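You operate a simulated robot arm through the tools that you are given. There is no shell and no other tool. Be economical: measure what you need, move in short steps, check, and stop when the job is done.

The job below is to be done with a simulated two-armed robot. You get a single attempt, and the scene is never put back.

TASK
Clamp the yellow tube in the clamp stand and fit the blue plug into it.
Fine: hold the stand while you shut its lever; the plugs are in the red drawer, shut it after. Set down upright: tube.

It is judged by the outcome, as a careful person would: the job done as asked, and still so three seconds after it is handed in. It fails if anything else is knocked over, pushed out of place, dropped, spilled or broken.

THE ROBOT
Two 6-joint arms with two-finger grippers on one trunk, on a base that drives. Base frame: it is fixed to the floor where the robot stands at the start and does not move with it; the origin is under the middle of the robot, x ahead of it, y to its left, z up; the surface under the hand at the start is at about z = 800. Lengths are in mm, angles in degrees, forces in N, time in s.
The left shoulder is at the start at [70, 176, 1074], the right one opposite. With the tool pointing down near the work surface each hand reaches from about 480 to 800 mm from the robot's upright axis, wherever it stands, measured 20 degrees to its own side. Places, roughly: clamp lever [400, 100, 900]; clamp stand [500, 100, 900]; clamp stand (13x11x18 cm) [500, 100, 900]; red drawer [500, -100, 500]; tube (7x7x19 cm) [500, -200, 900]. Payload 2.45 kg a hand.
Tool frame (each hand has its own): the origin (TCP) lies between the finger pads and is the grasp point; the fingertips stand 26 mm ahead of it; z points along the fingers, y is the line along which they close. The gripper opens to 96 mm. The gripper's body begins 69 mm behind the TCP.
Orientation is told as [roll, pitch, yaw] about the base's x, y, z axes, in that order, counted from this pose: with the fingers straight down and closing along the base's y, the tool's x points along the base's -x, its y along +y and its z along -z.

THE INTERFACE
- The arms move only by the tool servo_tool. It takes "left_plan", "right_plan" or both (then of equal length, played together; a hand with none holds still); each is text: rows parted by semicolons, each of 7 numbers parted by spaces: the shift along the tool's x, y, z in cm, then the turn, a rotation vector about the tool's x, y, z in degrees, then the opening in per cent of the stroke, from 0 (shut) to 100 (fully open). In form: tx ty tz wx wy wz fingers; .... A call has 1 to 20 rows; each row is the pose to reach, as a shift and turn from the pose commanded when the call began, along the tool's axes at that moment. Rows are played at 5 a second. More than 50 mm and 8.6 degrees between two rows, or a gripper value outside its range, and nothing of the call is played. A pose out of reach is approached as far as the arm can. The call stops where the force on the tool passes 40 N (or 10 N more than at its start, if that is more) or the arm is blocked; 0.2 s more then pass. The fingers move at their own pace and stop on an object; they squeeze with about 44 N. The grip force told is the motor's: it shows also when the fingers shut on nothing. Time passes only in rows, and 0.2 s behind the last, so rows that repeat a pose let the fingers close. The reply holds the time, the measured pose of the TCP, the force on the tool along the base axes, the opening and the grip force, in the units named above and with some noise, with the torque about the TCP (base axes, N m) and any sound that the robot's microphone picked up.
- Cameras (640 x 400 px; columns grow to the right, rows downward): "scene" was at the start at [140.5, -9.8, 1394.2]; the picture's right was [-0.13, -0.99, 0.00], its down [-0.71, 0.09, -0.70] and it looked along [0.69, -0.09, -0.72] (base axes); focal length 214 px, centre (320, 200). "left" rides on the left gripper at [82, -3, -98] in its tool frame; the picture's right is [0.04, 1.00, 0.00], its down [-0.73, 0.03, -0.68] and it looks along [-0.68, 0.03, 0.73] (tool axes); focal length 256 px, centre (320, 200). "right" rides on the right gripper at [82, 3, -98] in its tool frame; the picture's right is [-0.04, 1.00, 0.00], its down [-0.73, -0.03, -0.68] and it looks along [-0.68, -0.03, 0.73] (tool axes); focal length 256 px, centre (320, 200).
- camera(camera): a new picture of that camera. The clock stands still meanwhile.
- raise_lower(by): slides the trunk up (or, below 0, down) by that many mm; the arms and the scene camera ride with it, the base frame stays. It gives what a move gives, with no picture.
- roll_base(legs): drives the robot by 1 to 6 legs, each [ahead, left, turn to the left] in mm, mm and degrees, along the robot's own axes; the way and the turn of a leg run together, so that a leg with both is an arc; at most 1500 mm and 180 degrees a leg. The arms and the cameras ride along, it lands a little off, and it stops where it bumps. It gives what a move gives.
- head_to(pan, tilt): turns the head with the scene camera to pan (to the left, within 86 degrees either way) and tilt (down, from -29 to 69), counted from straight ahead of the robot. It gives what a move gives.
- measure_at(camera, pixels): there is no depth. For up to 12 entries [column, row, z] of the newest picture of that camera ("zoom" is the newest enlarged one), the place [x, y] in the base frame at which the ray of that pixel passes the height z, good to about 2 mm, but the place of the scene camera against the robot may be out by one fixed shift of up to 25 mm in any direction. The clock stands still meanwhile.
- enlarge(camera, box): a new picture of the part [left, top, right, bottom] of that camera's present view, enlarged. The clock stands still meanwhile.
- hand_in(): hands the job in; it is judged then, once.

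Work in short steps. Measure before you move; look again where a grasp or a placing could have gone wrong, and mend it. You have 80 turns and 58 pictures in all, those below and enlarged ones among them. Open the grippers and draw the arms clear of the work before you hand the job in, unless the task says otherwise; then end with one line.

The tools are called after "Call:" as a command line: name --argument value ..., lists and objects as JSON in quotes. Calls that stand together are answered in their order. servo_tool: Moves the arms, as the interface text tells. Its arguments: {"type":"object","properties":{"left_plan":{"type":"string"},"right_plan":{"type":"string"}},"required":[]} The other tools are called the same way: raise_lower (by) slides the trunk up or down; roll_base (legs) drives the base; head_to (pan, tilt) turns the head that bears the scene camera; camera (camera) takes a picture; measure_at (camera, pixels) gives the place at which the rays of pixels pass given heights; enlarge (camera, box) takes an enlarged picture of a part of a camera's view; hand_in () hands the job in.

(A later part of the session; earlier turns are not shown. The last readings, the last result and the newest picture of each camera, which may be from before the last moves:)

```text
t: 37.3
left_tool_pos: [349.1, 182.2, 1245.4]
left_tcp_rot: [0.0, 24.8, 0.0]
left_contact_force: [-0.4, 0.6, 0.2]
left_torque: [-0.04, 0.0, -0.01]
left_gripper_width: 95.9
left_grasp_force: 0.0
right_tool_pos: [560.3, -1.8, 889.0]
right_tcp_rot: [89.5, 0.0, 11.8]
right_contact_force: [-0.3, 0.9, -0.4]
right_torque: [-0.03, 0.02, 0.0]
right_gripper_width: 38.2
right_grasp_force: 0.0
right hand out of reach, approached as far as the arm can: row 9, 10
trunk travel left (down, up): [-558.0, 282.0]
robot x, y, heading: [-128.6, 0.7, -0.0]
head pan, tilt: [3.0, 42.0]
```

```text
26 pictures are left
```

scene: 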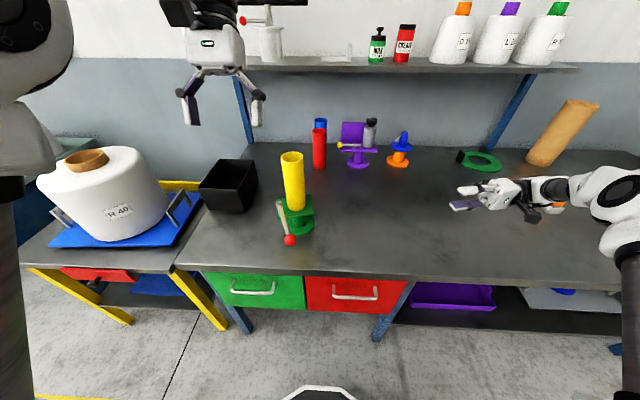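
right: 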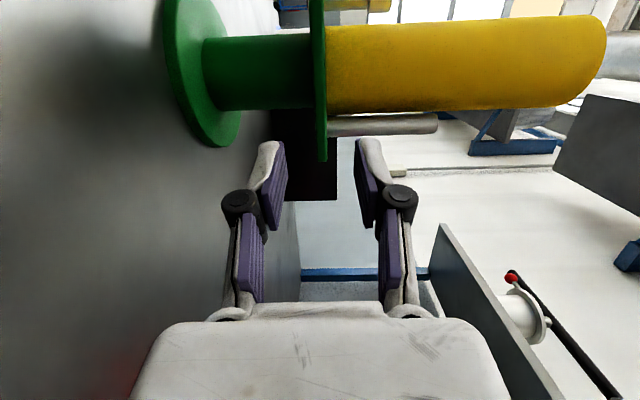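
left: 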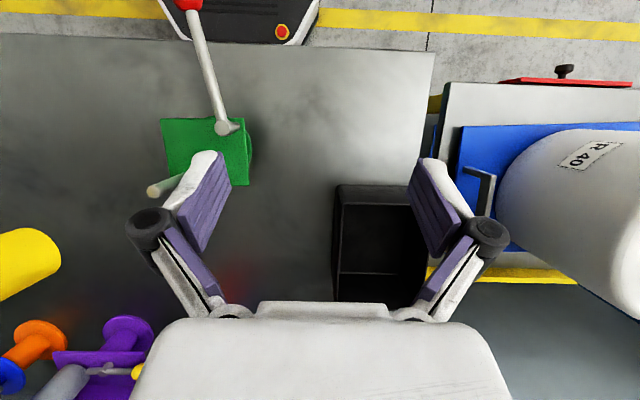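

The plate again lines up with the gap (column 321). I advance 50 mm and close on the edge.

Call:
servo_tool --right_plan "0 0 1.2 0 0 0 40; 0 0 2.4 0 0 0 40; 0 0 3.6 0 0 0 40; 0 0 4.4 0 0 0 40; 0 0 5 0 0 0 40; 0 0 5 0 0 0 30; 0 0 5 0 0 0 20; 0 0 5 0 0 0 10; 0 0 5 0 0 0 0; 0 0 5 0 0 0 0; 0 0 5 0 0 0 0"

Call:
camera --camera "right"

```text
t: 39.7
left_tool_pos: [347.4, 182.1, 1244.3]
left_tcp_rot: [0.0, 24.9, 0.0]
left_contact_force: [-0.4, 0.3, 0.1]
left_torque: [0.02, 0.01, 0.03]
left_gripper_width: 96.1
left_grasp_force: 0.1
right_tool_pos: [551.9, 47.5, 889.4]
right_tcp_rot: [89.5, 0.0, 11.9]
right_contact_force: [5.6, 1.9, 11.0]
right_torque: [0.29, 0.18, -0.17]
right_gripper_width: 7.5
right_grasp_force: 35.4
trunk travel left (down, up): [-558.0, 282.0]
robot x, y, heading: [-129.7, -0.0, -0.0]
head pan, tilt: [3.0, 42.0]
```

```text
25 pictures are left
```

right: 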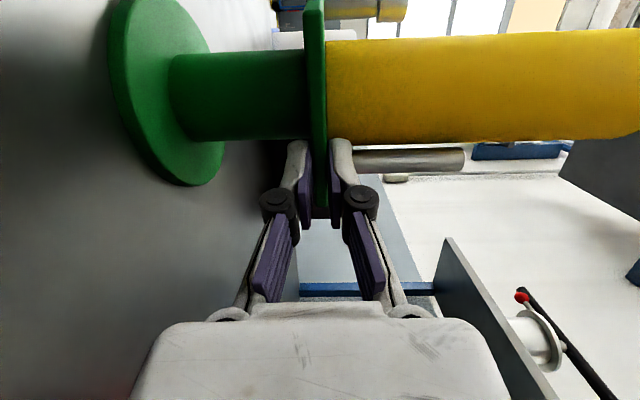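

Held firmly. Now I look with the left camera to place the lever.

Call:
enlarge --camera "left" --box '[120, 60, 400, 240]'

```text
2.22 times, centred on (260, 150) of left
```

zoom: 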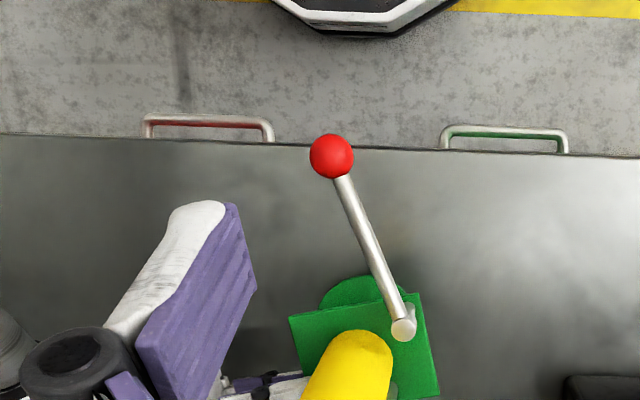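

Call:
measure_at --camera "zoom" --pixels '[[331, 156, 940], [403, 330, 950], [345, 190, 940], [375, 255, 940], [289, 318, 892], [420, 293, 892], [439, 395, 892], [331, 134, 940], [331, 178, 940], [350, 330, 1080], [205, 120, 730], [500, 130, 730]]'

```text
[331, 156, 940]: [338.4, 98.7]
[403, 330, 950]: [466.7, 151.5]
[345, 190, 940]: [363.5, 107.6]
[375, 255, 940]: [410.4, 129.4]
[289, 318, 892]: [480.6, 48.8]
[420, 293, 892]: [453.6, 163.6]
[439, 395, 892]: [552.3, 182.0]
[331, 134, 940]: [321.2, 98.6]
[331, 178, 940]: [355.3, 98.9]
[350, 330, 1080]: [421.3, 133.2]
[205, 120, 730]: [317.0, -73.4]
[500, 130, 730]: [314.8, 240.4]
```

The lever is measured: pivot (467,151), ball (338,99), z≈940, length 138. I bring the left hand, fingers shut and pointing down, to (355,150) at z≈1010, above and on the far left side of the lever.

Call:
servo_tool --left_plan "-1.75 -0.5 3.5 0 -4.2 0 0; -3.5 -1 7 0 -8.3 0 0; -5.25 -1.6 10.5 0 -12.5 0 0; -7 -2.1 14 0 -16.7 0 0; -8.8 -2.7 17.5 0 -20.8 0 0; -10.5 -3.2 20.9 0 -25 0 0; -10.5 -3.2 20.9 0 -25 0 0"

```text
t: 41.3
left_tool_pos: [355.1, 149.2, 1008.6]
left_tcp_rot: [0.0, -0.2, 0.0]
left_contact_force: [-0.5, 0.2, -0.2]
left_torque: [-0.02, -0.03, -0.02]
left_gripper_width: 0.1
left_grasp_force: 28.7
right_tool_pos: [551.2, 47.4, 889.4]
right_tcp_rot: [89.4, -0.1, 11.9]
right_contact_force: [7.8, 1.6, 18.4]
right_torque: [0.43, 0.21, -0.22]
right_gripper_width: 7.5
right_grasp_force: 35.5
trunk travel left (down, up): [-558.0, 282.0]
robot x, y, heading: [-127.8, 3.0, 0.2]
head pan, tilt: [3.0, 42.0]
```

A dry run of the arc at this height, out and back, tests the reach (pitching to -10° so the gripper body stays clear of the tube).

Call:
servo_tool --left_plan "-0.6 -1.5 0 0 -1 0 0; -1.1 -3.3 0 0 -2 0 0; -1.8 -5 0 0 -3 0 0; -2.8 -6.6 0 0 -4 0 0; -4.1 -7.9 0 0 -5 0 0; -5.6 -9.05 0 0 -6 0 0; -7.3 -9.9 0 0 -7 0 0; -9.1 -10.4 0 0 -8 0 0; -11 -10.6 0 0 -9 0 0; -11.8 -10.6 0 0 -10 0 0; -11.8 -10.6 0 0 -10 0 0"

Call:
camera --camera "scene"

```text
t: 43.7
left_tool_pos: [497.6, 91.5, 1037.0]
left_tcp_rot: [-4.2, -10.8, 3.8]
left_contact_force: [-21.4, 3.1, 16.4]
left_torque: [0.14, 0.17, 0.17]
left_gripper_width: 0.0
left_grasp_force: 28.8
left hand out of reach, approached as far as the arm can: row 2, 3, 4, 5, 6, 7, 8, 9, 10, 11
right_tool_pos: [549.1, 46.7, 890.1]
right_tcp_rot: [89.5, -0.3, 11.8]
right_contact_force: [24.2, -4.6, 15.3]
right_torque: [0.43, 1.1, -1.02]
right_gripper_width: 10.0
right_grasp_force: 37.6
trunk travel left (down, up): [-558.0, 282.0]
robot x, y, heading: [-128.8, 0.3, 0.1]
head pan, tilt: [3.0, 42.0]
```

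```text
23 pictures are left
```

scene: 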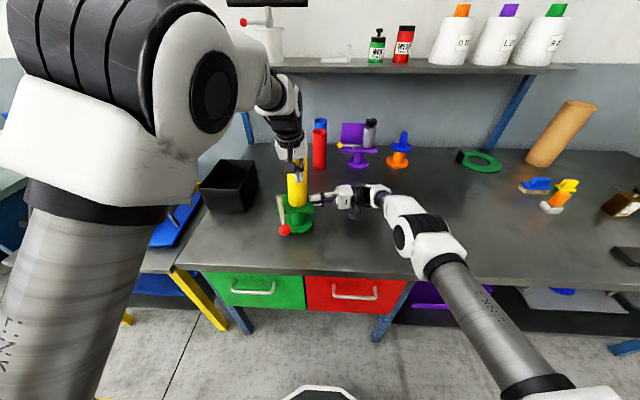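

The hand strayed to (498,92) and is pressing the tube (21 N). I back it off toward the robot and up at once, then look.

Call:
servo_tool --left_plan "1.5 0 -0.3 0 0 0 0; 3.5 0.5 -1 0 0 0 0; 6 2 -4 0 0 0 0; 8 4 -8 0 0 0 0; 8 6 -11 0 0 0 0"

Call:
enlarge --camera "scene" --box '[240, 130, 380, 250]'

Call:
camera --camera "right"

```text
t: 44.9
left_tool_pos: [390.0, 129.6, 1106.8]
left_tcp_rot: [-0.1, -9.8, 0.0]
left_contact_force: [0.1, -0.5, -0.1]
left_torque: [0.02, -0.02, 0.03]
left_gripper_width: 0.1
left_grasp_force: 28.2
left hand out of reach, approached as far as the arm can: row 1, 2, 3
right_tool_pos: [548.5, 47.7, 889.2]
right_tcp_rot: [89.4, -0.2, 12.0]
right_contact_force: [-5.5, 2.9, 12.8]
right_torque: [0.21, 0.23, 0.07]
right_gripper_width: 7.6
right_grasp_force: 35.8
trunk travel left (down, up): [-558.0, 282.0]
robot x, y, heading: [-128.0, -0.1, -0.2]
head pan, tilt: [3.0, 42.0]
```

```text
3.33 times, centred on (310, 190) of scene
```

zoom: 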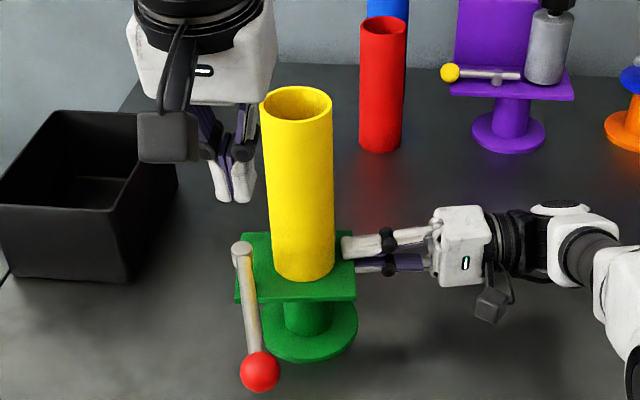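

```text
21 pictures are left
```

right: 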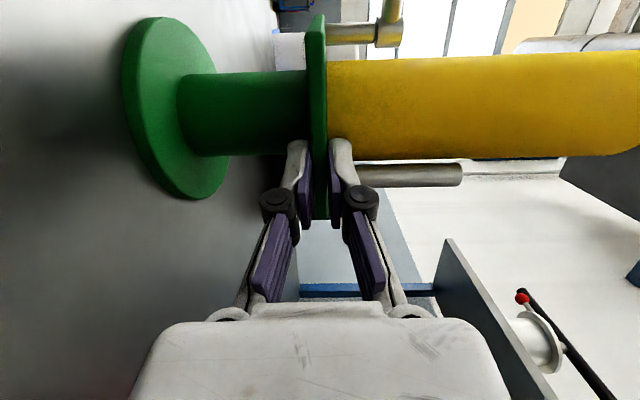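

The tube still stands and the stand is held, so no harm was done. The left arm can't work so near the centre line; I let go again, draw the right hand back, and drive 30 ahead and 110 right so the lever lies in the left arm's own zone.

Call:
servo_tool --right_plan "0 0 0 0 0 0 20; 0 0 0 0 0 0 40; 0 0 0 0 0 0 40; 0 0 -3 0 0 0 40; 0 0 -6 0 0 0 40; 0 0 -9 0 0 0 40"

Call:
roll_base --legs '[[0, -110, 0], [30, 0, 0]]'

Call:
servo_tool --left_plan "0 4 -3 0 4 0 0; 0 8 -6 0 9 0 0; 0 12 -9 0 17 0 0; 0 14 -10 0 22 0 0; 0 14 -10 0 22 0 0"

Call:
camera --camera "left"

```text
t: 46.3
left_tool_pos: [392.1, 127.8, 1106.9]
left_tcp_rot: [0.0, -9.7, 0.0]
left_contact_force: [0.5, 0.7, 0.2]
left_torque: [-0.01, -0.04, -0.01]
left_gripper_width: 0.0
left_grasp_force: 28.0
right_tool_pos: [561.1, -40.7, 891.2]
right_tcp_rot: [89.4, 0.0, 12.0]
right_contact_force: [-0.2, 0.1, 0.0]
right_torque: [0.0, 0.0, -0.03]
right_gripper_width: 38.7
right_grasp_force: 0.1
right hand out of reach, approached as far as the arm can: row 5, 6
trunk travel left (down, up): [-558.0, 282.0]
robot x, y, heading: [-129.6, -1.1, -0.3]
head pan, tilt: [3.0, 42.0]
```

```text
t: 48.0
left_tool_pos: [420.7, 18.2, 1108.0]
left_tcp_rot: [-0.1, -9.9, 0.2]
left_contact_force: [-0.1, 0.8, 0.2]
left_torque: [0.01, 0.0, -0.03]
left_gripper_width: 0.0
left_grasp_force: 27.8
right_tool_pos: [590.3, -149.8, 894.0]
right_tcp_rot: [89.4, -0.1, 12.1]
right_contact_force: [-0.3, 0.3, 0.1]
right_torque: [0.01, -0.01, 0.01]
right_gripper_width: 38.4
right_grasp_force: 0.1
trunk travel left (down, up): [-558.0, 282.0]
robot x, y, heading: [-98.1, -107.3, 0.1]
head pan, tilt: [3.0, 42.0]
```

```text
t: 49.2
left_tool_pos: [403.9, 158.7, 1206.0]
left_tcp_rot: [-0.1, 12.4, 0.1]
left_contact_force: [-0.2, 0.1, -0.2]
left_torque: [0.02, 0.01, 0.01]
left_gripper_width: 0.0
left_grasp_force: 28.5
right_tool_pos: [591.1, -150.7, 891.6]
right_tcp_rot: [89.5, -0.1, 12.0]
right_contact_force: [-0.5, -0.4, -0.5]
right_torque: [-0.04, 0.02, 0.02]
right_gripper_width: 38.4
right_grasp_force: 0.0
trunk travel left (down, up): [-558.0, 282.0]
robot x, y, heading: [-101.8, -109.9, 0.0]
head pan, tilt: [3.0, 42.0]
```

```text
20 pictures are left
```

left: 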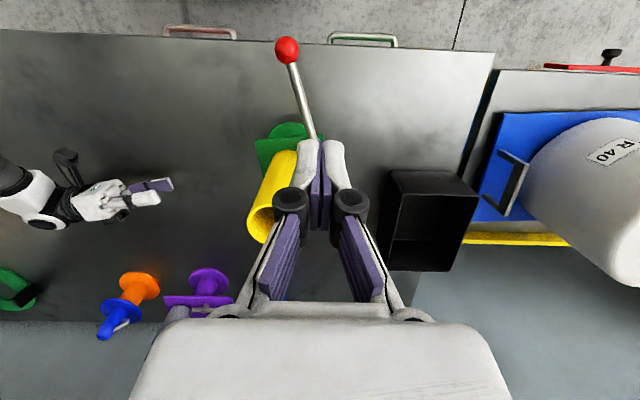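

Call:
measure_at --camera "left" --pixels '[[287, 50, 940], [299, 85, 940], [309, 120, 940], [256, 141, 892], [263, 183, 892], [261, 220, 1080], [312, 136, 940]]'

Call:
enlarge --camera "scene" --box '[210, 110, 410, 260]'

```text
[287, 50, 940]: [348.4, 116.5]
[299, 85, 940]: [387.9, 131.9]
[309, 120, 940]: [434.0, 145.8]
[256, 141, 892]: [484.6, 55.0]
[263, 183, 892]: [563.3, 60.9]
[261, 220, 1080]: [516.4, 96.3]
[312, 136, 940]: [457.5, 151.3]
```

```text
2.67 times, centred on (310, 185) of scene
```

zoom: 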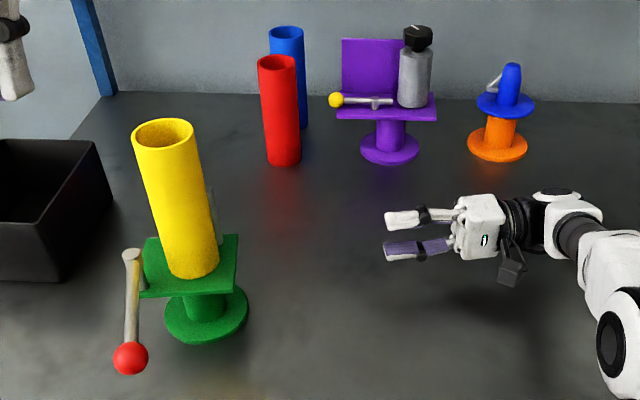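

The stand now has yaw ≈5° with pivot ≈(479,158) and ball (348,116). I bring the right hand to the pre-hold point (559,-2), yaw 5°.

Call:
servo_tool --right_plan "0 -0.1 3.8 0 -2 0 40; 0 -0.2 7.6 0 -4 0 40; 0 -0.3 11.4 0 -6 0 40; 0 -0.3 15.1 0 -7 0 40; 0 -0.3 15.1 0 -7 0 40"

Call:
camera --camera "right"

```text
t: 50.4
left_tool_pos: [405.2, 157.6, 1207.5]
left_tcp_rot: [0.0, 12.2, 0.1]
left_contact_force: [0.0, -0.3, -0.1]
left_torque: [0.02, 0.0, -0.01]
left_gripper_width: 0.0
left_grasp_force: 28.4
right_tool_pos: [561.5, -3.4, 887.1]
right_tcp_rot: [89.3, -0.1, 5.1]
right_contact_force: [-0.6, 0.2, 0.4]
right_torque: [0.0, -0.04, -0.01]
right_gripper_width: 38.5
right_grasp_force: 0.0
trunk travel left (down, up): [-558.0, 282.0]
robot x, y, heading: [-98.4, -104.7, 0.2]
head pan, tilt: [3.0, 42.0]
```

```text
18 pictures are left
```

right: 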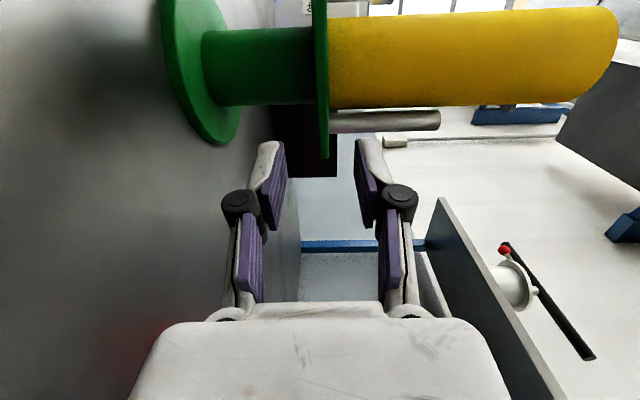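

Aligned (plate at column 322). I advance 50 mm and close.

Call:
servo_tool --right_plan "0 0.1 1.2 0 0 0 40; 0 0.1 2.4 0 0 0 40; 0 0.1 3.6 0 0 0 40; 0 0.1 4.4 0 0 0 40; 0 0.1 5 0 0 0 40; 0 0.1 5 0 0 0 30; 0 0.1 5 0 0 0 20; 0 0.1 5 0 0 0 10; 0 0.1 5 0 0 0 0; 0 0.1 5 0 0 0 0; 0 0.1 5 0 0 0 0"

```text
t: 52.8
left_tool_pos: [403.5, 157.3, 1207.4]
left_tcp_rot: [0.0, 12.2, 0.1]
left_contact_force: [-0.5, 0.4, 0.4]
left_torque: [0.02, 0.01, -0.01]
left_gripper_width: 0.0
left_grasp_force: 28.6
right_tool_pos: [556.2, 47.5, 888.7]
right_tcp_rot: [89.6, -0.2, 5.0]
right_contact_force: [3.9, 3.2, 13.2]
right_torque: [0.32, 0.26, -0.27]
right_gripper_width: 7.7
right_grasp_force: 35.1
trunk travel left (down, up): [-558.0, 282.0]
robot x, y, heading: [-100.4, -108.7, -0.1]
head pan, tilt: [3.0, 42.0]
```

Held again. Now the left hand goes down beside the lever: to (370,172) at z≈1000, fingers shut and vertical.

Call:
servo_tool --left_plan "-0.2 0.3 4.2 0 -2.5 0 0; -0.4 0.6 8.4 0 -5 0 0; -0.6 0.9 12.6 0 -7.5 0 0; -0.8 1.2 16.8 0 -10 0 0; -1 1.45 21 0 -12.2 0 0; -1 1.45 21 0 -12.2 0 0"

```text
t: 54.2
left_tool_pos: [369.0, 172.4, 1000.7]
left_tcp_rot: [-0.1, -0.2, 0.1]
left_contact_force: [-0.4, 0.0, 0.2]
left_torque: [0.0, -0.02, 0.03]
left_gripper_width: 0.3
left_grasp_force: 28.6
right_tool_pos: [555.6, 47.2, 888.2]
right_tcp_rot: [89.5, -0.1, 5.0]
right_contact_force: [7.4, 2.3, 20.7]
right_torque: [0.43, 0.21, -0.27]
right_gripper_width: 8.0
right_grasp_force: 35.8
trunk travel left (down, up): [-558.0, 282.0]
robot x, y, heading: [-99.6, -113.7, 0.2]
head pan, tilt: [3.0, 42.0]
```

In place. I descend to z≈942 and sweep the first part of the arc.

Call:
servo_tool --left_plan "0 0 3 0 0 0 0; 0 0 5.8 0 0 0 0; -0.15 -1 5.8 0 0 0 0; -0.15 -2.1 5.8 0 0 0 0; -0.45 -3.9 5.8 0 0 0 0; -1.05 -5.7 5.8 0 0 0 0; -1.05 -5.7 5.8 0 0 0 0"

Call:
enlarge --camera "scene" --box '[200, 110, 380, 270]'

```text
t: 55.8
left_tool_pos: [378.5, 113.9, 941.3]
left_tcp_rot: [0.1, -0.1, 0.1]
left_contact_force: [0.6, 0.0, 0.6]
left_torque: [0.02, 0.0, 0.02]
left_gripper_width: 0.0
left_grasp_force: 28.1
right_tool_pos: [555.6, 47.3, 888.6]
right_tcp_rot: [89.4, -0.3, 4.9]
right_contact_force: [1.9, 0.9, 18.0]
right_torque: [0.4, 0.26, 0.02]
right_gripper_width: 8.0
right_grasp_force: 35.1
trunk travel left (down, up): [-558.0, 282.0]
robot x, y, heading: [-98.6, -108.8, -0.0]
head pan, tilt: [3.0, 42.0]
```

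```text
2.50 times, centred on (290, 190) of scene
```

zoom: 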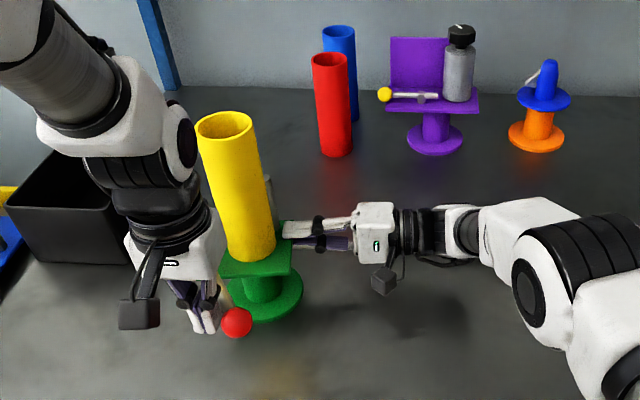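

The lever follows with little force. I sweep on to about -95°, tilting back slightly.

Call:
servo_tool --left_plan "-1 -1.6 0 0 -1 0 0; -2.15 -3.05 0 0 -2 0 0; -3.6 -4.25 0 0 -3 0 0; -5.15 -5.25 0 0 -5 0 0; -6.9 -5.95 0 0 -7 0 0; -6.9 -5.95 0 0 -7 0 0"

Call:
enlarge --camera "scene" --box '[200, 110, 380, 270]'

```text
t: 57.2
left_tool_pos: [448.3, 54.9, 941.9]
left_tcp_rot: [0.0, -7.2, 0.1]
left_contact_force: [0.6, 0.0, -0.6]
left_torque: [-0.01, 0.02, 0.02]
left_gripper_width: 0.0
left_grasp_force: 28.8
right_tool_pos: [554.9, 47.6, 889.3]
right_tcp_rot: [89.4, -0.2, 5.0]
right_contact_force: [-0.3, -1.1, 16.7]
right_torque: [0.43, 0.25, 0.04]
right_gripper_width: 7.8
right_grasp_force: 35.7
trunk travel left (down, up): [-558.0, 282.0]
robot x, y, heading: [-101.7, -111.6, 0.1]
head pan, tilt: [3.0, 42.0]
```

```text
2.50 times, centred on (290, 190) of scene
```

zoom: 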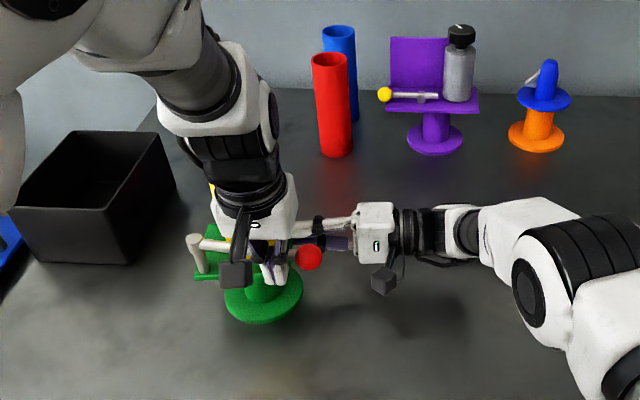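

The lever lies almost across the front. I press it on toward the tube in small steps, watching the force.

Call:
servo_tool --left_plan "-0.9 -0.2 0.1 0 0 0 0; -1.5 -0.3 0.2 0 0 0 0; -2 -0.3 0.25 0 0 0 0; -2.4 -0.3 0.3 0 0 0 0; -2.8 -0.3 0.35 0 0 0 0; -3.2 -0.3 0.4 0 0 0 0; -3.6 -0.3 0.45 0 0 0 0"

Call:
enlarge --camera "scene" --box '[200, 110, 380, 270]'

```text
t: 58.8
left_tool_pos: [483.0, 54.2, 941.2]
left_tcp_rot: [0.0, -6.9, 0.1]
left_contact_force: [-23.9, -5.3, 6.7]
left_torque: [0.1, -0.01, 0.19]
left_gripper_width: 0.1
left_grasp_force: 28.3
right_tool_pos: [555.2, 47.0, 888.7]
right_tcp_rot: [89.5, -0.2, 4.8]
right_contact_force: [18.2, 5.7, 7.9]
right_torque: [0.21, 0.73, -0.54]
right_gripper_width: 8.0
right_grasp_force: 35.9
trunk travel left (down, up): [-558.0, 282.0]
robot x, y, heading: [-101.6, -109.2, 0.2]
head pan, tilt: [3.0, 42.0]
```

```text
2.50 times, centred on (290, 190) of scene
```

zoom: 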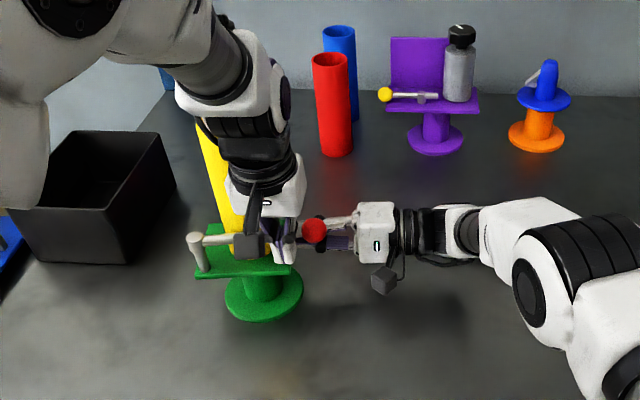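

The lever meets resistance (24 N) at x≈483: it bears on the tube. I press a few mm further to seat it, listening for a click.

Call:
servo_tool --left_plan "-0.2 0 0 0 0 0 0; -0.4 0 0 0 0 0 0; -0.6 0 0.1 0 0 0 0; -0.8 0 0.1 0 0 0 0; -1 0 0.1 0 0 0 0"

```text
t: 60.0
left_tool_pos: [492.8, 51.9, 942.0]
left_tcp_rot: [0.2, -7.2, 0.2]
left_contact_force: [-31.0, -4.0, 8.0]
left_torque: [0.08, -0.09, 0.32]
left_gripper_width: 0.0
left_grasp_force: 28.3
right_tool_pos: [554.4, 45.8, 890.8]
right_tcp_rot: [89.6, -0.3, 4.9]
right_contact_force: [27.1, -0.3, 12.2]
right_torque: [0.25, 0.95, -0.61]
right_gripper_width: 9.4
right_grasp_force: 36.7
trunk travel left (down, up): [-558.0, 282.0]
robot x, y, heading: [-98.1, -106.5, -0.1]
head pan, tilt: [3.0, 42.0]
```

It moved 10 mm more at 31 N, perhaps the stand yielding in the grip. I back the left hand off along the robot's direction and up, and check whether the lever stays.

Call:
servo_tool --left_plan "1.5 0 0 0 0 0 0; 4 0 0 0 0 0 0; 7 2 -2 0 0 0 0; 9 5 -6 0 0 0 0; 10 9 -10 0 6 0 0; 10 13 -14 0 12 0 0; 10 13 -18 0 18 0 0"

Call:
enlarge --camera "scene" --box '[220, 120, 360, 250]'

```text
refused: row 4 steps farther than a row can; nothing moved
```

```text
3.08 times, centred on (290, 185) of scene
```

zoom: 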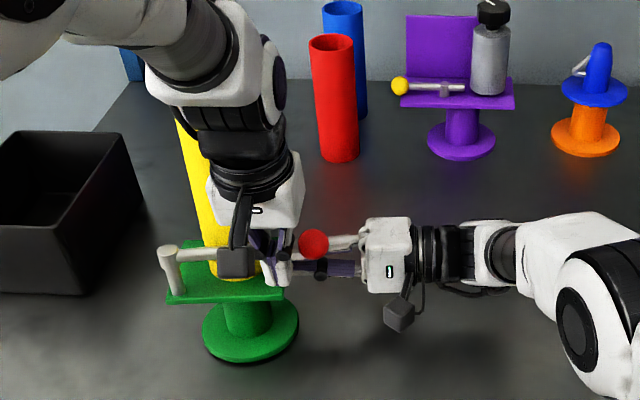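

The step was too long; I repeat with smaller steps.

Call:
servo_tool --left_plan "1.5 0 0 0 0 0 0; 4 0 0 0 0 0 0; 6.5 1 -1 0 0 0 0; 8.5 3 -4 0 0 0 0; 9.5 5.5 -7.5 0 5 0 0; 10 8 -11 0 10 0 0; 10 10 -15 0 15 0 0; 10 11.5 -18.5 0 20 0 0; 10 11.5 -18.5 0 20 0 0"

Call:
camera --camera "left"

```text
t: 62.0
left_tool_pos: [370.2, 168.6, 1113.4]
left_tcp_rot: [0.1, 12.9, 0.1]
left_contact_force: [-0.1, 0.0, 0.0]
left_torque: [-0.01, 0.0, 0.01]
left_gripper_width: 0.0
left_grasp_force: 28.5
right_tool_pos: [553.7, 47.4, 889.1]
right_tcp_rot: [89.4, -0.3, 5.0]
right_contact_force: [-5.5, 2.8, 13.0]
right_torque: [0.28, 0.3, 0.12]
right_gripper_width: 7.9
right_grasp_force: 36.2
trunk travel left (down, up): [-558.0, 282.0]
robot x, y, heading: [-105.3, -108.6, 0.2]
head pan, tilt: [3.0, 42.0]
```

```text
13 pictures are left
```

left: 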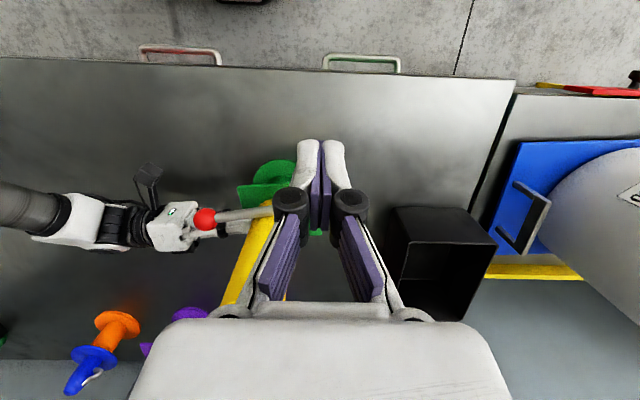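

The lever stays shut across the tube's front. I release the stand, draw the right hand back and raise it.

Call:
servo_tool --right_plan "0 0 0 0 0 0 20; 0 0 0 0 0 0 40; 0 0 0 0 0 0 40; 0 0 -3 0 0 0 40; 0 0 -6 0 0 0 40; 0 0 -9 0 0 0 40; 0 0 -12 0 0 0 40; 0 4 -14 0 0 0 40; 0 8 -15 0 0 0 40; 0 12 -15 0 0 0 40; 0 15 -15 0 0 0 40"

Call:
enlarge --camera "scene" --box '[220, 110, 420, 270]'

```text
t: 64.4
left_tool_pos: [373.7, 167.9, 1112.1]
left_tcp_rot: [0.0, 12.8, 0.0]
left_contact_force: [0.2, 0.1, 0.0]
left_torque: [0.02, -0.01, -0.03]
left_gripper_width: 0.0
left_grasp_force: 28.5
right_tool_pos: [566.0, -99.1, 1040.6]
right_tcp_rot: [89.3, -0.1, 4.9]
right_contact_force: [-0.8, -0.4, -0.2]
right_torque: [-0.04, 0.0, -0.03]
right_gripper_width: 38.5
right_grasp_force: 0.1
trunk travel left (down, up): [-558.0, 282.0]
robot x, y, heading: [-99.4, -109.5, 0.1]
head pan, tilt: [3.0, 42.0]
```

```text
2.50 times, centred on (320, 190) of scene
```

zoom: 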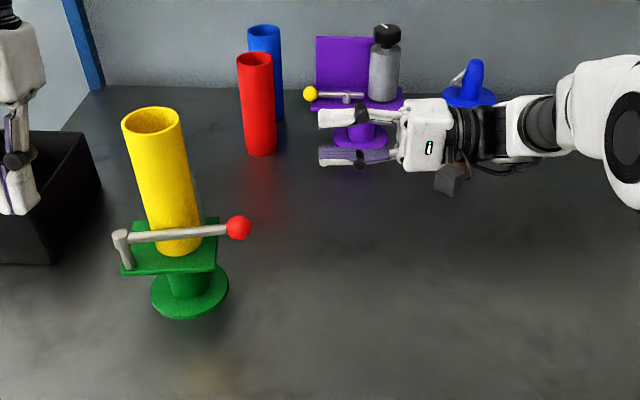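

The tube is clamped: lever across, ball at zoom (238,228). Next the drawer: I drive back 240 and left 190, then turn the right hand to point straight ahead with fingers closing vertically.

Call:
roll_base --legs '[[-240, 0, 0], [0, 180, 0]]'

Call:
servo_tool --right_plan "0 0 -2 0 -7.9 0 50; 0 -1 -4 0 -15.8 0 50; 0 -2 -6 0 -23.8 0 50; 0 -3 -8 0 -31.7 0 50; 0 -4 -10 0 -39.6 0 50; 0 -5 -12 0 -47.5 0 50; 0 -6 -14 0 -55.4 0 50; 0 -7 -14 0 -63.3 0 50; 0 -8 -14 0 -71.3 0 50; 0 -9 -14 0 -79.2 0 50; 0 -10 -14 0 -87.1 0 50; 0 -11 -14 0 -95 0 50; 0 -11 -14 0 -95 0 50"

Call:
camera --camera "right"

```text
t: 67.2
left_tool_pos: [132.2, 348.4, 1112.5]
left_tcp_rot: [0.1, 13.0, 0.2]
left_contact_force: [-0.1, 0.5, -0.3]
left_torque: [-0.02, 0.0, -0.01]
left_gripper_width: 0.0
left_grasp_force: 28.3
right_tool_pos: [325.7, 79.2, 1039.6]
right_tcp_rot: [89.5, -0.2, 5.2]
right_contact_force: [0.2, -0.2, 0.3]
right_torque: [-0.01, 0.01, -0.01]
right_gripper_width: 38.0
right_grasp_force: 0.0
trunk travel left (down, up): [-558.0, 282.0]
robot x, y, heading: [-342.6, 69.9, 0.1]
head pan, tilt: [3.0, 42.0]
```

```text
t: 70.0
left_tool_pos: [131.6, 346.3, 1112.2]
left_tcp_rot: [0.0, 13.0, 0.2]
left_contact_force: [0.2, -0.2, 0.4]
left_torque: [0.01, 0.02, -0.01]
left_gripper_width: 0.0
left_grasp_force: 28.3
right_tool_pos: [344.0, -140.6, 947.5]
right_tcp_rot: [89.9, -0.5, -76.2]
right_contact_force: [-0.3, -0.3, 1.0]
right_torque: [0.02, -0.02, 0.03]
right_gripper_width: 48.1
right_grasp_force: 0.1
right hand out of reach, approached as far as the arm can: row 10, 11, 12, 13
trunk travel left (down, up): [-558.0, 282.0]
robot x, y, heading: [-343.0, 74.0, 0.1]
head pan, tilt: [3.0, 42.0]
```

```text
11 pictures are left
```

right: 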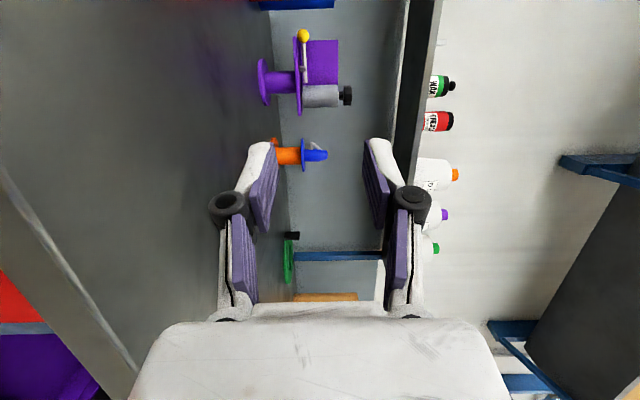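

The hand points ahead with yaw -76°, which is good enough for a bar. I take a scene picture to place the red handle.

Call:
camera --camera "scene"

```text
10 pictures are left
```

scene: 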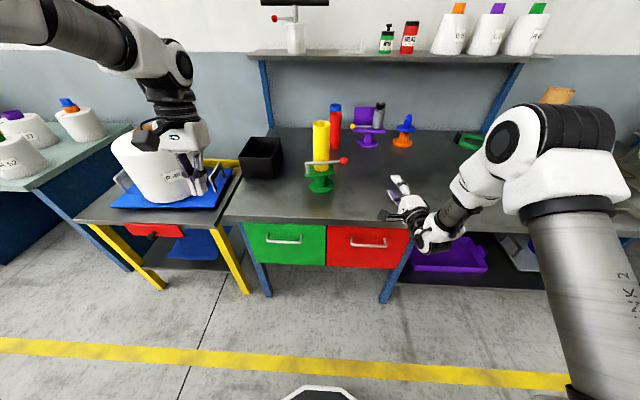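

Call:
measure_at --camera "scene" --pixels '[[369, 244, 700], [369, 244, 720], [352, 244, 700], [387, 246, 700], [369, 222, 809], [328, 266, 620], [405, 268, 620], [321, 122, 1082], [345, 160, 940], [369, 228, 780]]'

```text
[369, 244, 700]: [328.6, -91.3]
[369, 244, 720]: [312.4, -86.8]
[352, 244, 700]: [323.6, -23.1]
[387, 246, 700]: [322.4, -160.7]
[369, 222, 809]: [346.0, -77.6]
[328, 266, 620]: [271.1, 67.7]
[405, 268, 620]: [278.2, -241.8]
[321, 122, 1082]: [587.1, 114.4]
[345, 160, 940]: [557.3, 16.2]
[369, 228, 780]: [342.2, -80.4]
```

The handle's bar lies at x≈317, y -135…-20, z about 680–700, below the table edge (x≈337). I pull the hand back clear of the table, then lower the trunk 245.

Call:
servo_tool --right_plan "2 0 -3 0 0 0 50; 4 0 -6 0 0 0 50; 6 0 -9 0 0 0 50; 8 0 -12 0 0 0 50; 8 0 -14 0 0 0 50; 8 0 -14 0 0 0 50"

Call:
raise_lower --by -245

Call:
camera --camera "right"

```text
t: 71.4
left_tool_pos: [132.7, 347.2, 1112.1]
left_tcp_rot: [0.0, 13.1, 0.2]
left_contact_force: [0.0, 0.6, 0.1]
left_torque: [0.03, -0.01, -0.01]
left_gripper_width: 0.0
left_grasp_force: 28.4
right_tool_pos: [186.6, -131.0, 944.6]
right_tcp_rot: [90.0, -0.6, -75.9]
right_contact_force: [0.1, -0.3, 0.6]
right_torque: [0.0, -0.01, 0.0]
right_gripper_width: 48.4
right_grasp_force: 0.1
right hand out of reach, approached as far as the arm can: row 1, 2, 3, 4, 5, 6
trunk travel left (down, up): [-558.0, 282.0]
robot x, y, heading: [-339.2, 72.9, 0.3]
head pan, tilt: [3.0, 42.0]
```

```text
t: 74.0
left_tool_pos: [132.2, 346.9, 868.3]
left_tcp_rot: [0.0, 12.9, 0.3]
left_contact_force: [0.2, -0.2, -1.2]
left_torque: [0.01, -0.01, -0.02]
left_gripper_width: 0.0
left_grasp_force: 28.5
right_tool_pos: [187.4, -130.8, 699.6]
right_tcp_rot: [90.0, -0.7, -75.9]
right_contact_force: [-0.2, -0.9, 0.1]
right_torque: [0.02, 0.0, 0.03]
right_gripper_width: 47.9
right_grasp_force: 0.1
trunk travel left (down, up): [-313.0, 527.0]
robot x, y, heading: [-340.1, 70.6, 0.2]
head pan, tilt: [3.0, 42.0]
```

```text
9 pictures are left
```

right: 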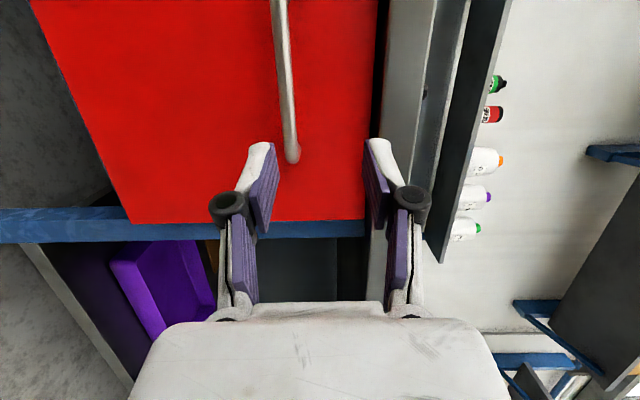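

The right camera shows the bar's end at (292,155), about 32 mm below the hand's level, so the bar is at z≈667. I lower 33 mm and drive left 42 then ahead 118 so the fingers straddle the bar, then close.

Call:
raise_lower --by -33

Call:
roll_base --legs '[[0, 42, 0], [118, 0, 0]]'

Call:
camera --camera "right"

```text
t: 74.8
left_tool_pos: [131.5, 347.4, 834.3]
left_tcp_rot: [0.1, 12.9, 0.2]
left_contact_force: [-0.3, 0.3, -0.4]
left_torque: [0.0, 0.01, 0.06]
left_gripper_width: 0.0
left_grasp_force: 28.6
right_tool_pos: [185.8, -130.7, 668.1]
right_tcp_rot: [90.0, -0.6, -75.9]
right_contact_force: [0.1, -0.3, 0.5]
right_torque: [-0.02, -0.01, -0.03]
right_gripper_width: 48.0
right_grasp_force: 0.1
trunk travel left (down, up): [-280.0, 560.0]
robot x, y, heading: [-340.3, 69.1, 0.1]
head pan, tilt: [3.0, 42.0]
```

```text
t: 76.5
left_tool_pos: [252.1, 390.0, 833.6]
left_tcp_rot: [-0.1, 12.9, 0.2]
left_contact_force: [0.2, -0.4, 0.1]
left_torque: [0.0, 0.06, -0.02]
left_gripper_width: 0.0
left_grasp_force: 28.2
right_tool_pos: [306.8, -87.9, 666.7]
right_tcp_rot: [89.8, -0.6, -75.8]
right_contact_force: [-0.4, 0.8, -1.0]
right_torque: [0.0, -0.05, 0.05]
right_gripper_width: 47.9
right_grasp_force: 0.0
trunk travel left (down, up): [-280.0, 560.0]
robot x, y, heading: [-220.5, 108.4, 0.4]
head pan, tilt: [3.0, 42.0]
```

```text
8 pictures are left
```

right: 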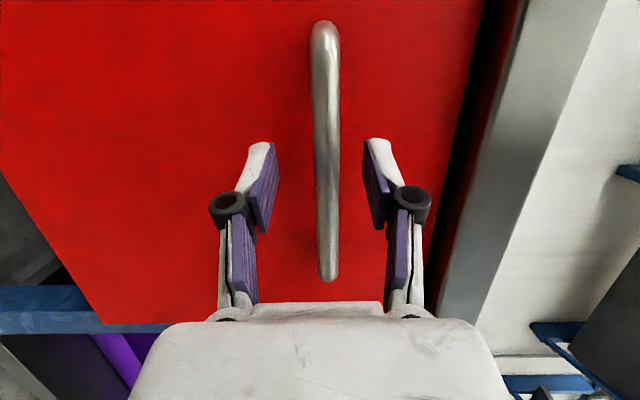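

The bar is centred between the fingers (column 327). I close on it.

Call:
servo_tool --right_plan "0 0 0 0 0 0 25; 0 0 0 0 0 0 0; 0 0 0 0 0 0 0; 0 0 0 0 0 0 0"

```text
t: 77.5
left_tool_pos: [249.4, 391.0, 835.8]
left_tcp_rot: [0.0, 12.9, 0.2]
left_contact_force: [-0.4, -0.9, 0.6]
left_torque: [-0.02, -0.01, 0.0]
left_gripper_width: 0.0
left_grasp_force: 28.7
right_tool_pos: [305.7, -87.4, 669.3]
right_tcp_rot: [90.2, -0.7, -75.8]
right_contact_force: [2.9, -3.4, 26.9]
right_torque: [0.78, -0.37, 0.33]
right_gripper_width: 13.3
right_grasp_force: 39.9
trunk travel left (down, up): [-280.0, 560.0]
robot x, y, heading: [-219.8, 113.4, 0.3]
head pan, tilt: [3.0, 42.0]
```

Gripped (13 mm bar). I pull the drawer open by driving straight back 220 mm.

Call:
roll_base --legs '[[-220, 0, 0]]'

Call:
head_to --pan -20 --tilt 55

Call:
camera --camera "scene"

```text
t: 78.2
left_tool_pos: [245.0, 389.8, 833.8]
left_tcp_rot: [-0.1, 13.0, 0.2]
left_contact_force: [0.5, -0.4, -0.2]
left_torque: [-0.02, 0.01, -0.02]
left_gripper_width: 0.0
left_grasp_force: 28.4
right_tool_pos: [300.8, -88.0, 669.2]
right_tcp_rot: [90.6, -0.4, -75.8]
right_contact_force: [-1.9, 1.2, -0.6]
right_torque: [0.42, -0.02, -0.54]
right_gripper_width: 13.3
right_grasp_force: 39.9
trunk travel left (down, up): [-280.0, 560.0]
robot x, y, heading: [-226.3, 112.0, 0.2]
head pan, tilt: [3.0, 42.0]
stopped in leg 1: the force on the tool passed its limit at 43 N (the readings are from after the stop); the commanded pose is now the measured one
```

```text
t: 79.1
left_tool_pos: [244.4, 389.5, 833.8]
left_tcp_rot: [0.0, 13.1, 0.2]
left_contact_force: [0.3, 0.6, 1.1]
left_torque: [-0.02, -0.02, 0.04]
left_gripper_width: 0.1
left_grasp_force: 28.0
right_tool_pos: [301.5, -88.1, 669.3]
right_tcp_rot: [90.6, -0.6, -75.8]
right_contact_force: [-0.8, 1.8, -2.4]
right_torque: [0.47, 0.02, 0.17]
right_gripper_width: 13.3
right_grasp_force: 39.6
trunk travel left (down, up): [-280.0, 560.0]
robot x, y, heading: [-229.6, 109.9, 0.3]
head pan, tilt: [-20.0, 55.0]
```

```text
7 pictures are left
```

scene: 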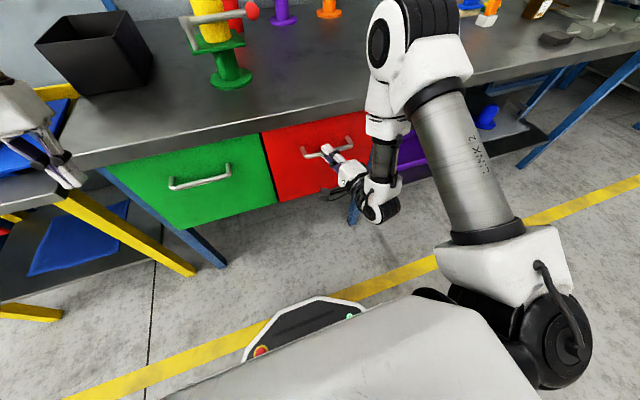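

Only about 6 mm moved before the pull passed 43 N, with the grip intact and the force now relaxed. I pull on in short, gentle legs.

Call:
roll_base --legs '[[-15, 0, 0], [-15, 0, 0], [-20, 0, 0], [-20, 0, 0], [-20, 0, 0], [-20, 0, 0]]'

```text
t: 81.8
left_tool_pos: [135.7, 389.4, 833.5]
left_tcp_rot: [0.1, 13.0, 0.3]
left_contact_force: [-0.9, 0.7, 0.7]
left_torque: [0.0, -0.03, -0.02]
left_gripper_width: 0.1
left_grasp_force: 28.6
right_tool_pos: [190.9, -88.1, 669.5]
right_tcp_rot: [90.5, -0.7, -75.8]
right_contact_force: [-0.2, 5.1, -2.6]
right_torque: [0.43, 0.05, 0.26]
right_gripper_width: 13.1
right_grasp_force: 39.6
trunk travel left (down, up): [-280.0, 560.0]
robot x, y, heading: [-338.2, 114.9, 0.2]
head pan, tilt: [-20.0, 55.0]
```

It slides well now (110 mm). I pull another 100 mm the same way.

Call:
roll_base --legs '[[-18, 0, 0], [-18, 0, 0], [-18, 0, 0], [-18, 0, 0], [-18, 0, 0]]'

```text
t: 84.1
left_tool_pos: [45.1, 388.8, 835.5]
left_tcp_rot: [0.0, 13.0, 0.3]
left_contact_force: [0.0, -0.1, 0.4]
left_torque: [0.02, 0.0, 0.02]
left_gripper_width: 0.0
left_grasp_force: 28.2
right_tool_pos: [100.7, -88.6, 669.7]
right_tcp_rot: [90.6, -0.6, -75.8]
right_contact_force: [0.8, 3.5, -0.6]
right_torque: [0.43, 0.02, 0.28]
right_gripper_width: 13.0
right_grasp_force: 39.7
trunk travel left (down, up): [-280.0, 560.0]
robot x, y, heading: [-431.4, 112.5, 0.3]
head pan, tilt: [-20.0, 55.0]
```

The drawer is open about 205 mm. I let go, back off 60 mm and raise the trunk 300.

Call:
servo_tool --right_plan "0 0 0 0 0 0 30; 0 0 0 0 0 0 50; 0 0 0 0 0 0 50"

Call:
roll_base --legs '[[-60, 0, 0]]'

Call:
raise_lower --by 290

Call:
servo_tool --right_plan "0 0 0 5 3.9 -3.9 50; 0 0 0 10 7.9 -7.9 50; 0 0 0 15.1 11.8 -11.8 50; 0 0 0 20.1 15.7 -15.7 50; 0 0 0 25.1 19.6 -19.6 50; 0 0 0 30.1 23.6 -23.6 50; 0 0 0 35.2 27.5 -27.5 50; 0 0 0 40.2 31.4 -31.4 50; 0 0 0 45.2 35.3 -35.3 50; 0 0 0 50.2 39.3 -39.3 50; 0 0 0 55.3 43.2 -43.2 50; 0 0 0 60.3 47.1 -47.1 50; 0 0 0 65.3 51 -51 50; 0 0 0 70.3 55 -55 50; 0 0 0 75.35 58.9 -58.9 50; 0 0 0 75.35 58.9 -58.9 50"

```text
t: 84.9
left_tool_pos: [43.8, 388.9, 834.7]
left_tcp_rot: [0.1, 12.9, 0.2]
left_contact_force: [-0.1, 0.1, 0.3]
left_torque: [0.04, -0.02, -0.02]
left_gripper_width: 0.0
left_grasp_force: 28.8
right_tool_pos: [101.5, -90.0, 670.2]
right_tcp_rot: [90.7, -0.7, -75.8]
right_contact_force: [0.1, -0.1, -0.5]
right_torque: [0.01, 0.07, 0.01]
right_gripper_width: 48.0
right_grasp_force: 0.0
trunk travel left (down, up): [-280.0, 560.0]
robot x, y, heading: [-429.6, 111.0, 0.2]
head pan, tilt: [-20.0, 55.0]
```

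```text
t: 85.9
left_tool_pos: [-14.9, 388.3, 833.8]
left_tcp_rot: [0.0, 12.9, 0.3]
left_contact_force: [-0.2, -0.9, 0.5]
left_torque: [0.01, -0.02, 0.0]
left_gripper_width: 0.1
left_grasp_force: 28.3
right_tool_pos: [39.2, -89.3, 671.3]
right_tcp_rot: [90.6, -0.7, -75.8]
right_contact_force: [0.1, -0.1, 1.0]
right_torque: [0.0, 0.03, -0.06]
right_gripper_width: 48.0
right_grasp_force: 0.0
trunk travel left (down, up): [-280.0, 560.0]
robot x, y, heading: [-492.2, 116.7, 0.3]
head pan, tilt: [-20.0, 55.0]
```

```text
t: 88.8
left_tool_pos: [-16.4, 388.9, 1123.5]
left_tcp_rot: [0.0, 12.9, 0.2]
left_contact_force: [-0.3, 0.5, 0.0]
left_torque: [0.04, 0.01, -0.01]
left_gripper_width: 0.0
left_grasp_force: 28.6
right_tool_pos: [40.4, -89.1, 957.9]
right_tcp_rot: [90.6, -0.6, -75.9]
right_contact_force: [-0.5, 0.4, -0.5]
right_torque: [0.01, 0.01, -0.01]
right_gripper_width: 47.8
right_grasp_force: 0.0
trunk travel left (down, up): [-570.0, 270.0]
robot x, y, heading: [-490.6, 107.9, 0.1]
head pan, tilt: [-20.0, 55.0]
```

```text
t: 92.2
left_tool_pos: [-16.5, 387.4, 1123.8]
left_tcp_rot: [-0.1, 13.0, 0.2]
left_contact_force: [0.7, -0.3, -0.3]
left_torque: [0.02, 0.01, -0.01]
left_gripper_width: 0.0
left_grasp_force: 28.4
right_tool_pos: [40.7, -88.9, 959.8]
right_tcp_rot: [-0.5, -0.5, 0.2]
right_contact_force: [1.1, 0.0, -1.0]
right_torque: [0.02, -0.02, 0.02]
right_gripper_width: 47.9
right_grasp_force: 0.0
trunk travel left (down, up): [-570.0, 270.0]
robot x, y, heading: [-488.3, 109.9, 0.1]
head pan, tilt: [-20.0, 55.0]
```

The hand points down now. I drive 130 ahead so it hangs over the drawer and look in with the right camera.

Call:
roll_base --legs '[[130, 0, 0]]'

Call:
camera --camera "right"

```text
t: 93.5
left_tool_pos: [114.8, 388.6, 1124.9]
left_tcp_rot: [-0.1, 13.0, 0.2]
left_contact_force: [0.3, -0.7, 0.5]
left_torque: [0.01, 0.0, 0.03]
left_gripper_width: 0.0
left_grasp_force: 28.3
right_tool_pos: [170.1, -89.8, 960.0]
right_tcp_rot: [-0.5, -0.8, 0.2]
right_contact_force: [0.2, 0.0, -0.7]
right_torque: [0.0, 0.02, 0.03]
right_gripper_width: 48.0
right_grasp_force: 0.2
trunk travel left (down, up): [-570.0, 270.0]
robot x, y, heading: [-356.1, 110.1, 0.2]
head pan, tilt: [-20.0, 55.0]
```

```text
6 pictures are left
```

right: 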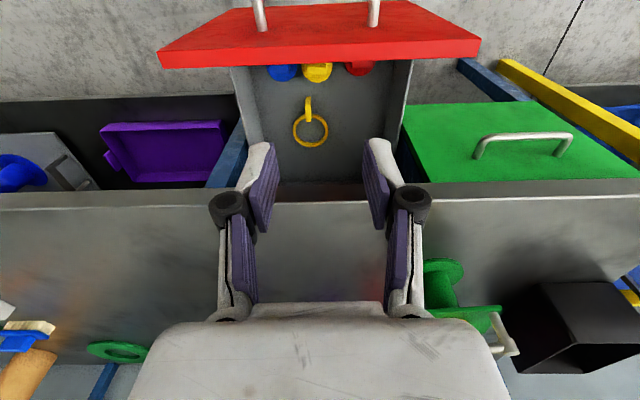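

Three plugs lie just behind the drawer front: blue at (282,72), yellow (317,72), red (358,68). I note their rays from here, then tilt the hand 35° and move it forward for a straight-down view.

Call:
measure_at --camera "right" --pixels '[[282, 74, 500], [282, 74, 550], [282, 74, 600], [282, 74, 650], [317, 74, 550], [282, 67, 760], [320, 180, 550], [310, 148, 550]]'

Call:
servo_tool --right_plan "-0.7 0 0 0 7 0 50; -1.4 0 0 0 14 0 50; -2.1 0 0 0 21 0 50; -2.8 0 0 0 28 0 50; -3.5 0 0 0 35 0 50; -3.5 0 0 0 35 0 50"

Call:
camera --camera "right"

```text
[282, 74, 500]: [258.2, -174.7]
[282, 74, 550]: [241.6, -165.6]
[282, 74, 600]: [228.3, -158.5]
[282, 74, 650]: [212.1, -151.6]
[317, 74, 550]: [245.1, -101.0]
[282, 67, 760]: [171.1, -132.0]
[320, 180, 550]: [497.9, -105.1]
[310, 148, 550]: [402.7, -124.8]
```

```text
t: 94.9
left_tool_pos: [115.3, 388.6, 1123.4]
left_tcp_rot: [0.0, 12.9, 0.1]
left_contact_force: [1.1, -0.8, -0.8]
left_torque: [0.01, 0.02, 0.01]
left_gripper_width: 0.1
left_grasp_force: 28.5
right_tool_pos: [205.1, -89.6, 960.1]
right_tcp_rot: [-0.6, 34.3, -0.1]
right_contact_force: [-0.4, -0.1, -0.4]
right_torque: [0.01, -0.01, 0.0]
right_gripper_width: 47.8
right_grasp_force: 0.1
trunk travel left (down, up): [-570.0, 270.0]
robot x, y, heading: [-360.8, 109.5, 0.4]
head pan, tilt: [-20.0, 55.0]
```

```text
5 pictures are left
```

right: 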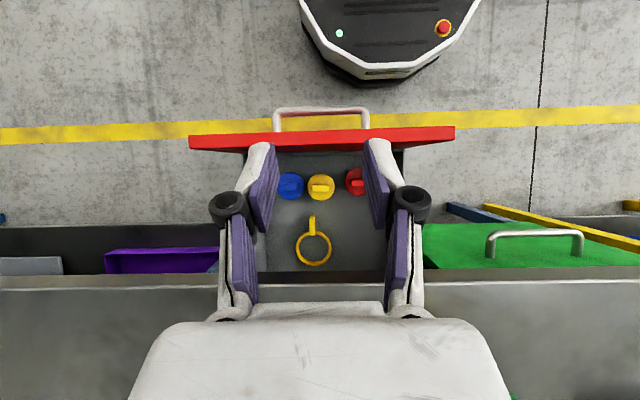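

Call:
measure_at --camera "right" --pixels '[[290, 186, 500], [290, 186, 550], [290, 186, 600], [290, 186, 650], [320, 186, 550], [320, 186, 650], [290, 173, 600], [290, 199, 600], [277, 186, 600], [303, 186, 600], [320, 145, 760], [320, 155, 600]]'

Call:
enlarge --camera "right" --box '[260, 140, 400, 280]'

```text
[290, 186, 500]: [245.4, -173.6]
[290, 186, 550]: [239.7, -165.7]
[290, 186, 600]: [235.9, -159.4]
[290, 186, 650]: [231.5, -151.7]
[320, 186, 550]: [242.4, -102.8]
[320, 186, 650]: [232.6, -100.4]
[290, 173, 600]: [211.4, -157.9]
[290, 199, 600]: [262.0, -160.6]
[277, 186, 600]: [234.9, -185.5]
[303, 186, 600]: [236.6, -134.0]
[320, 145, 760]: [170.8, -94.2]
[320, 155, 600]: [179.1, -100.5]
```

```text
2.86 times, centred on (330, 210) of right
```

zoom: 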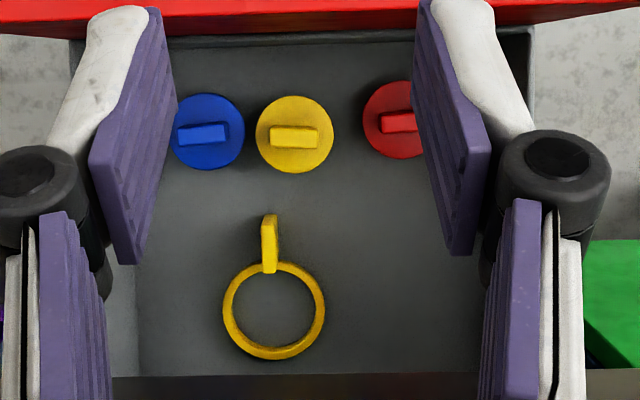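

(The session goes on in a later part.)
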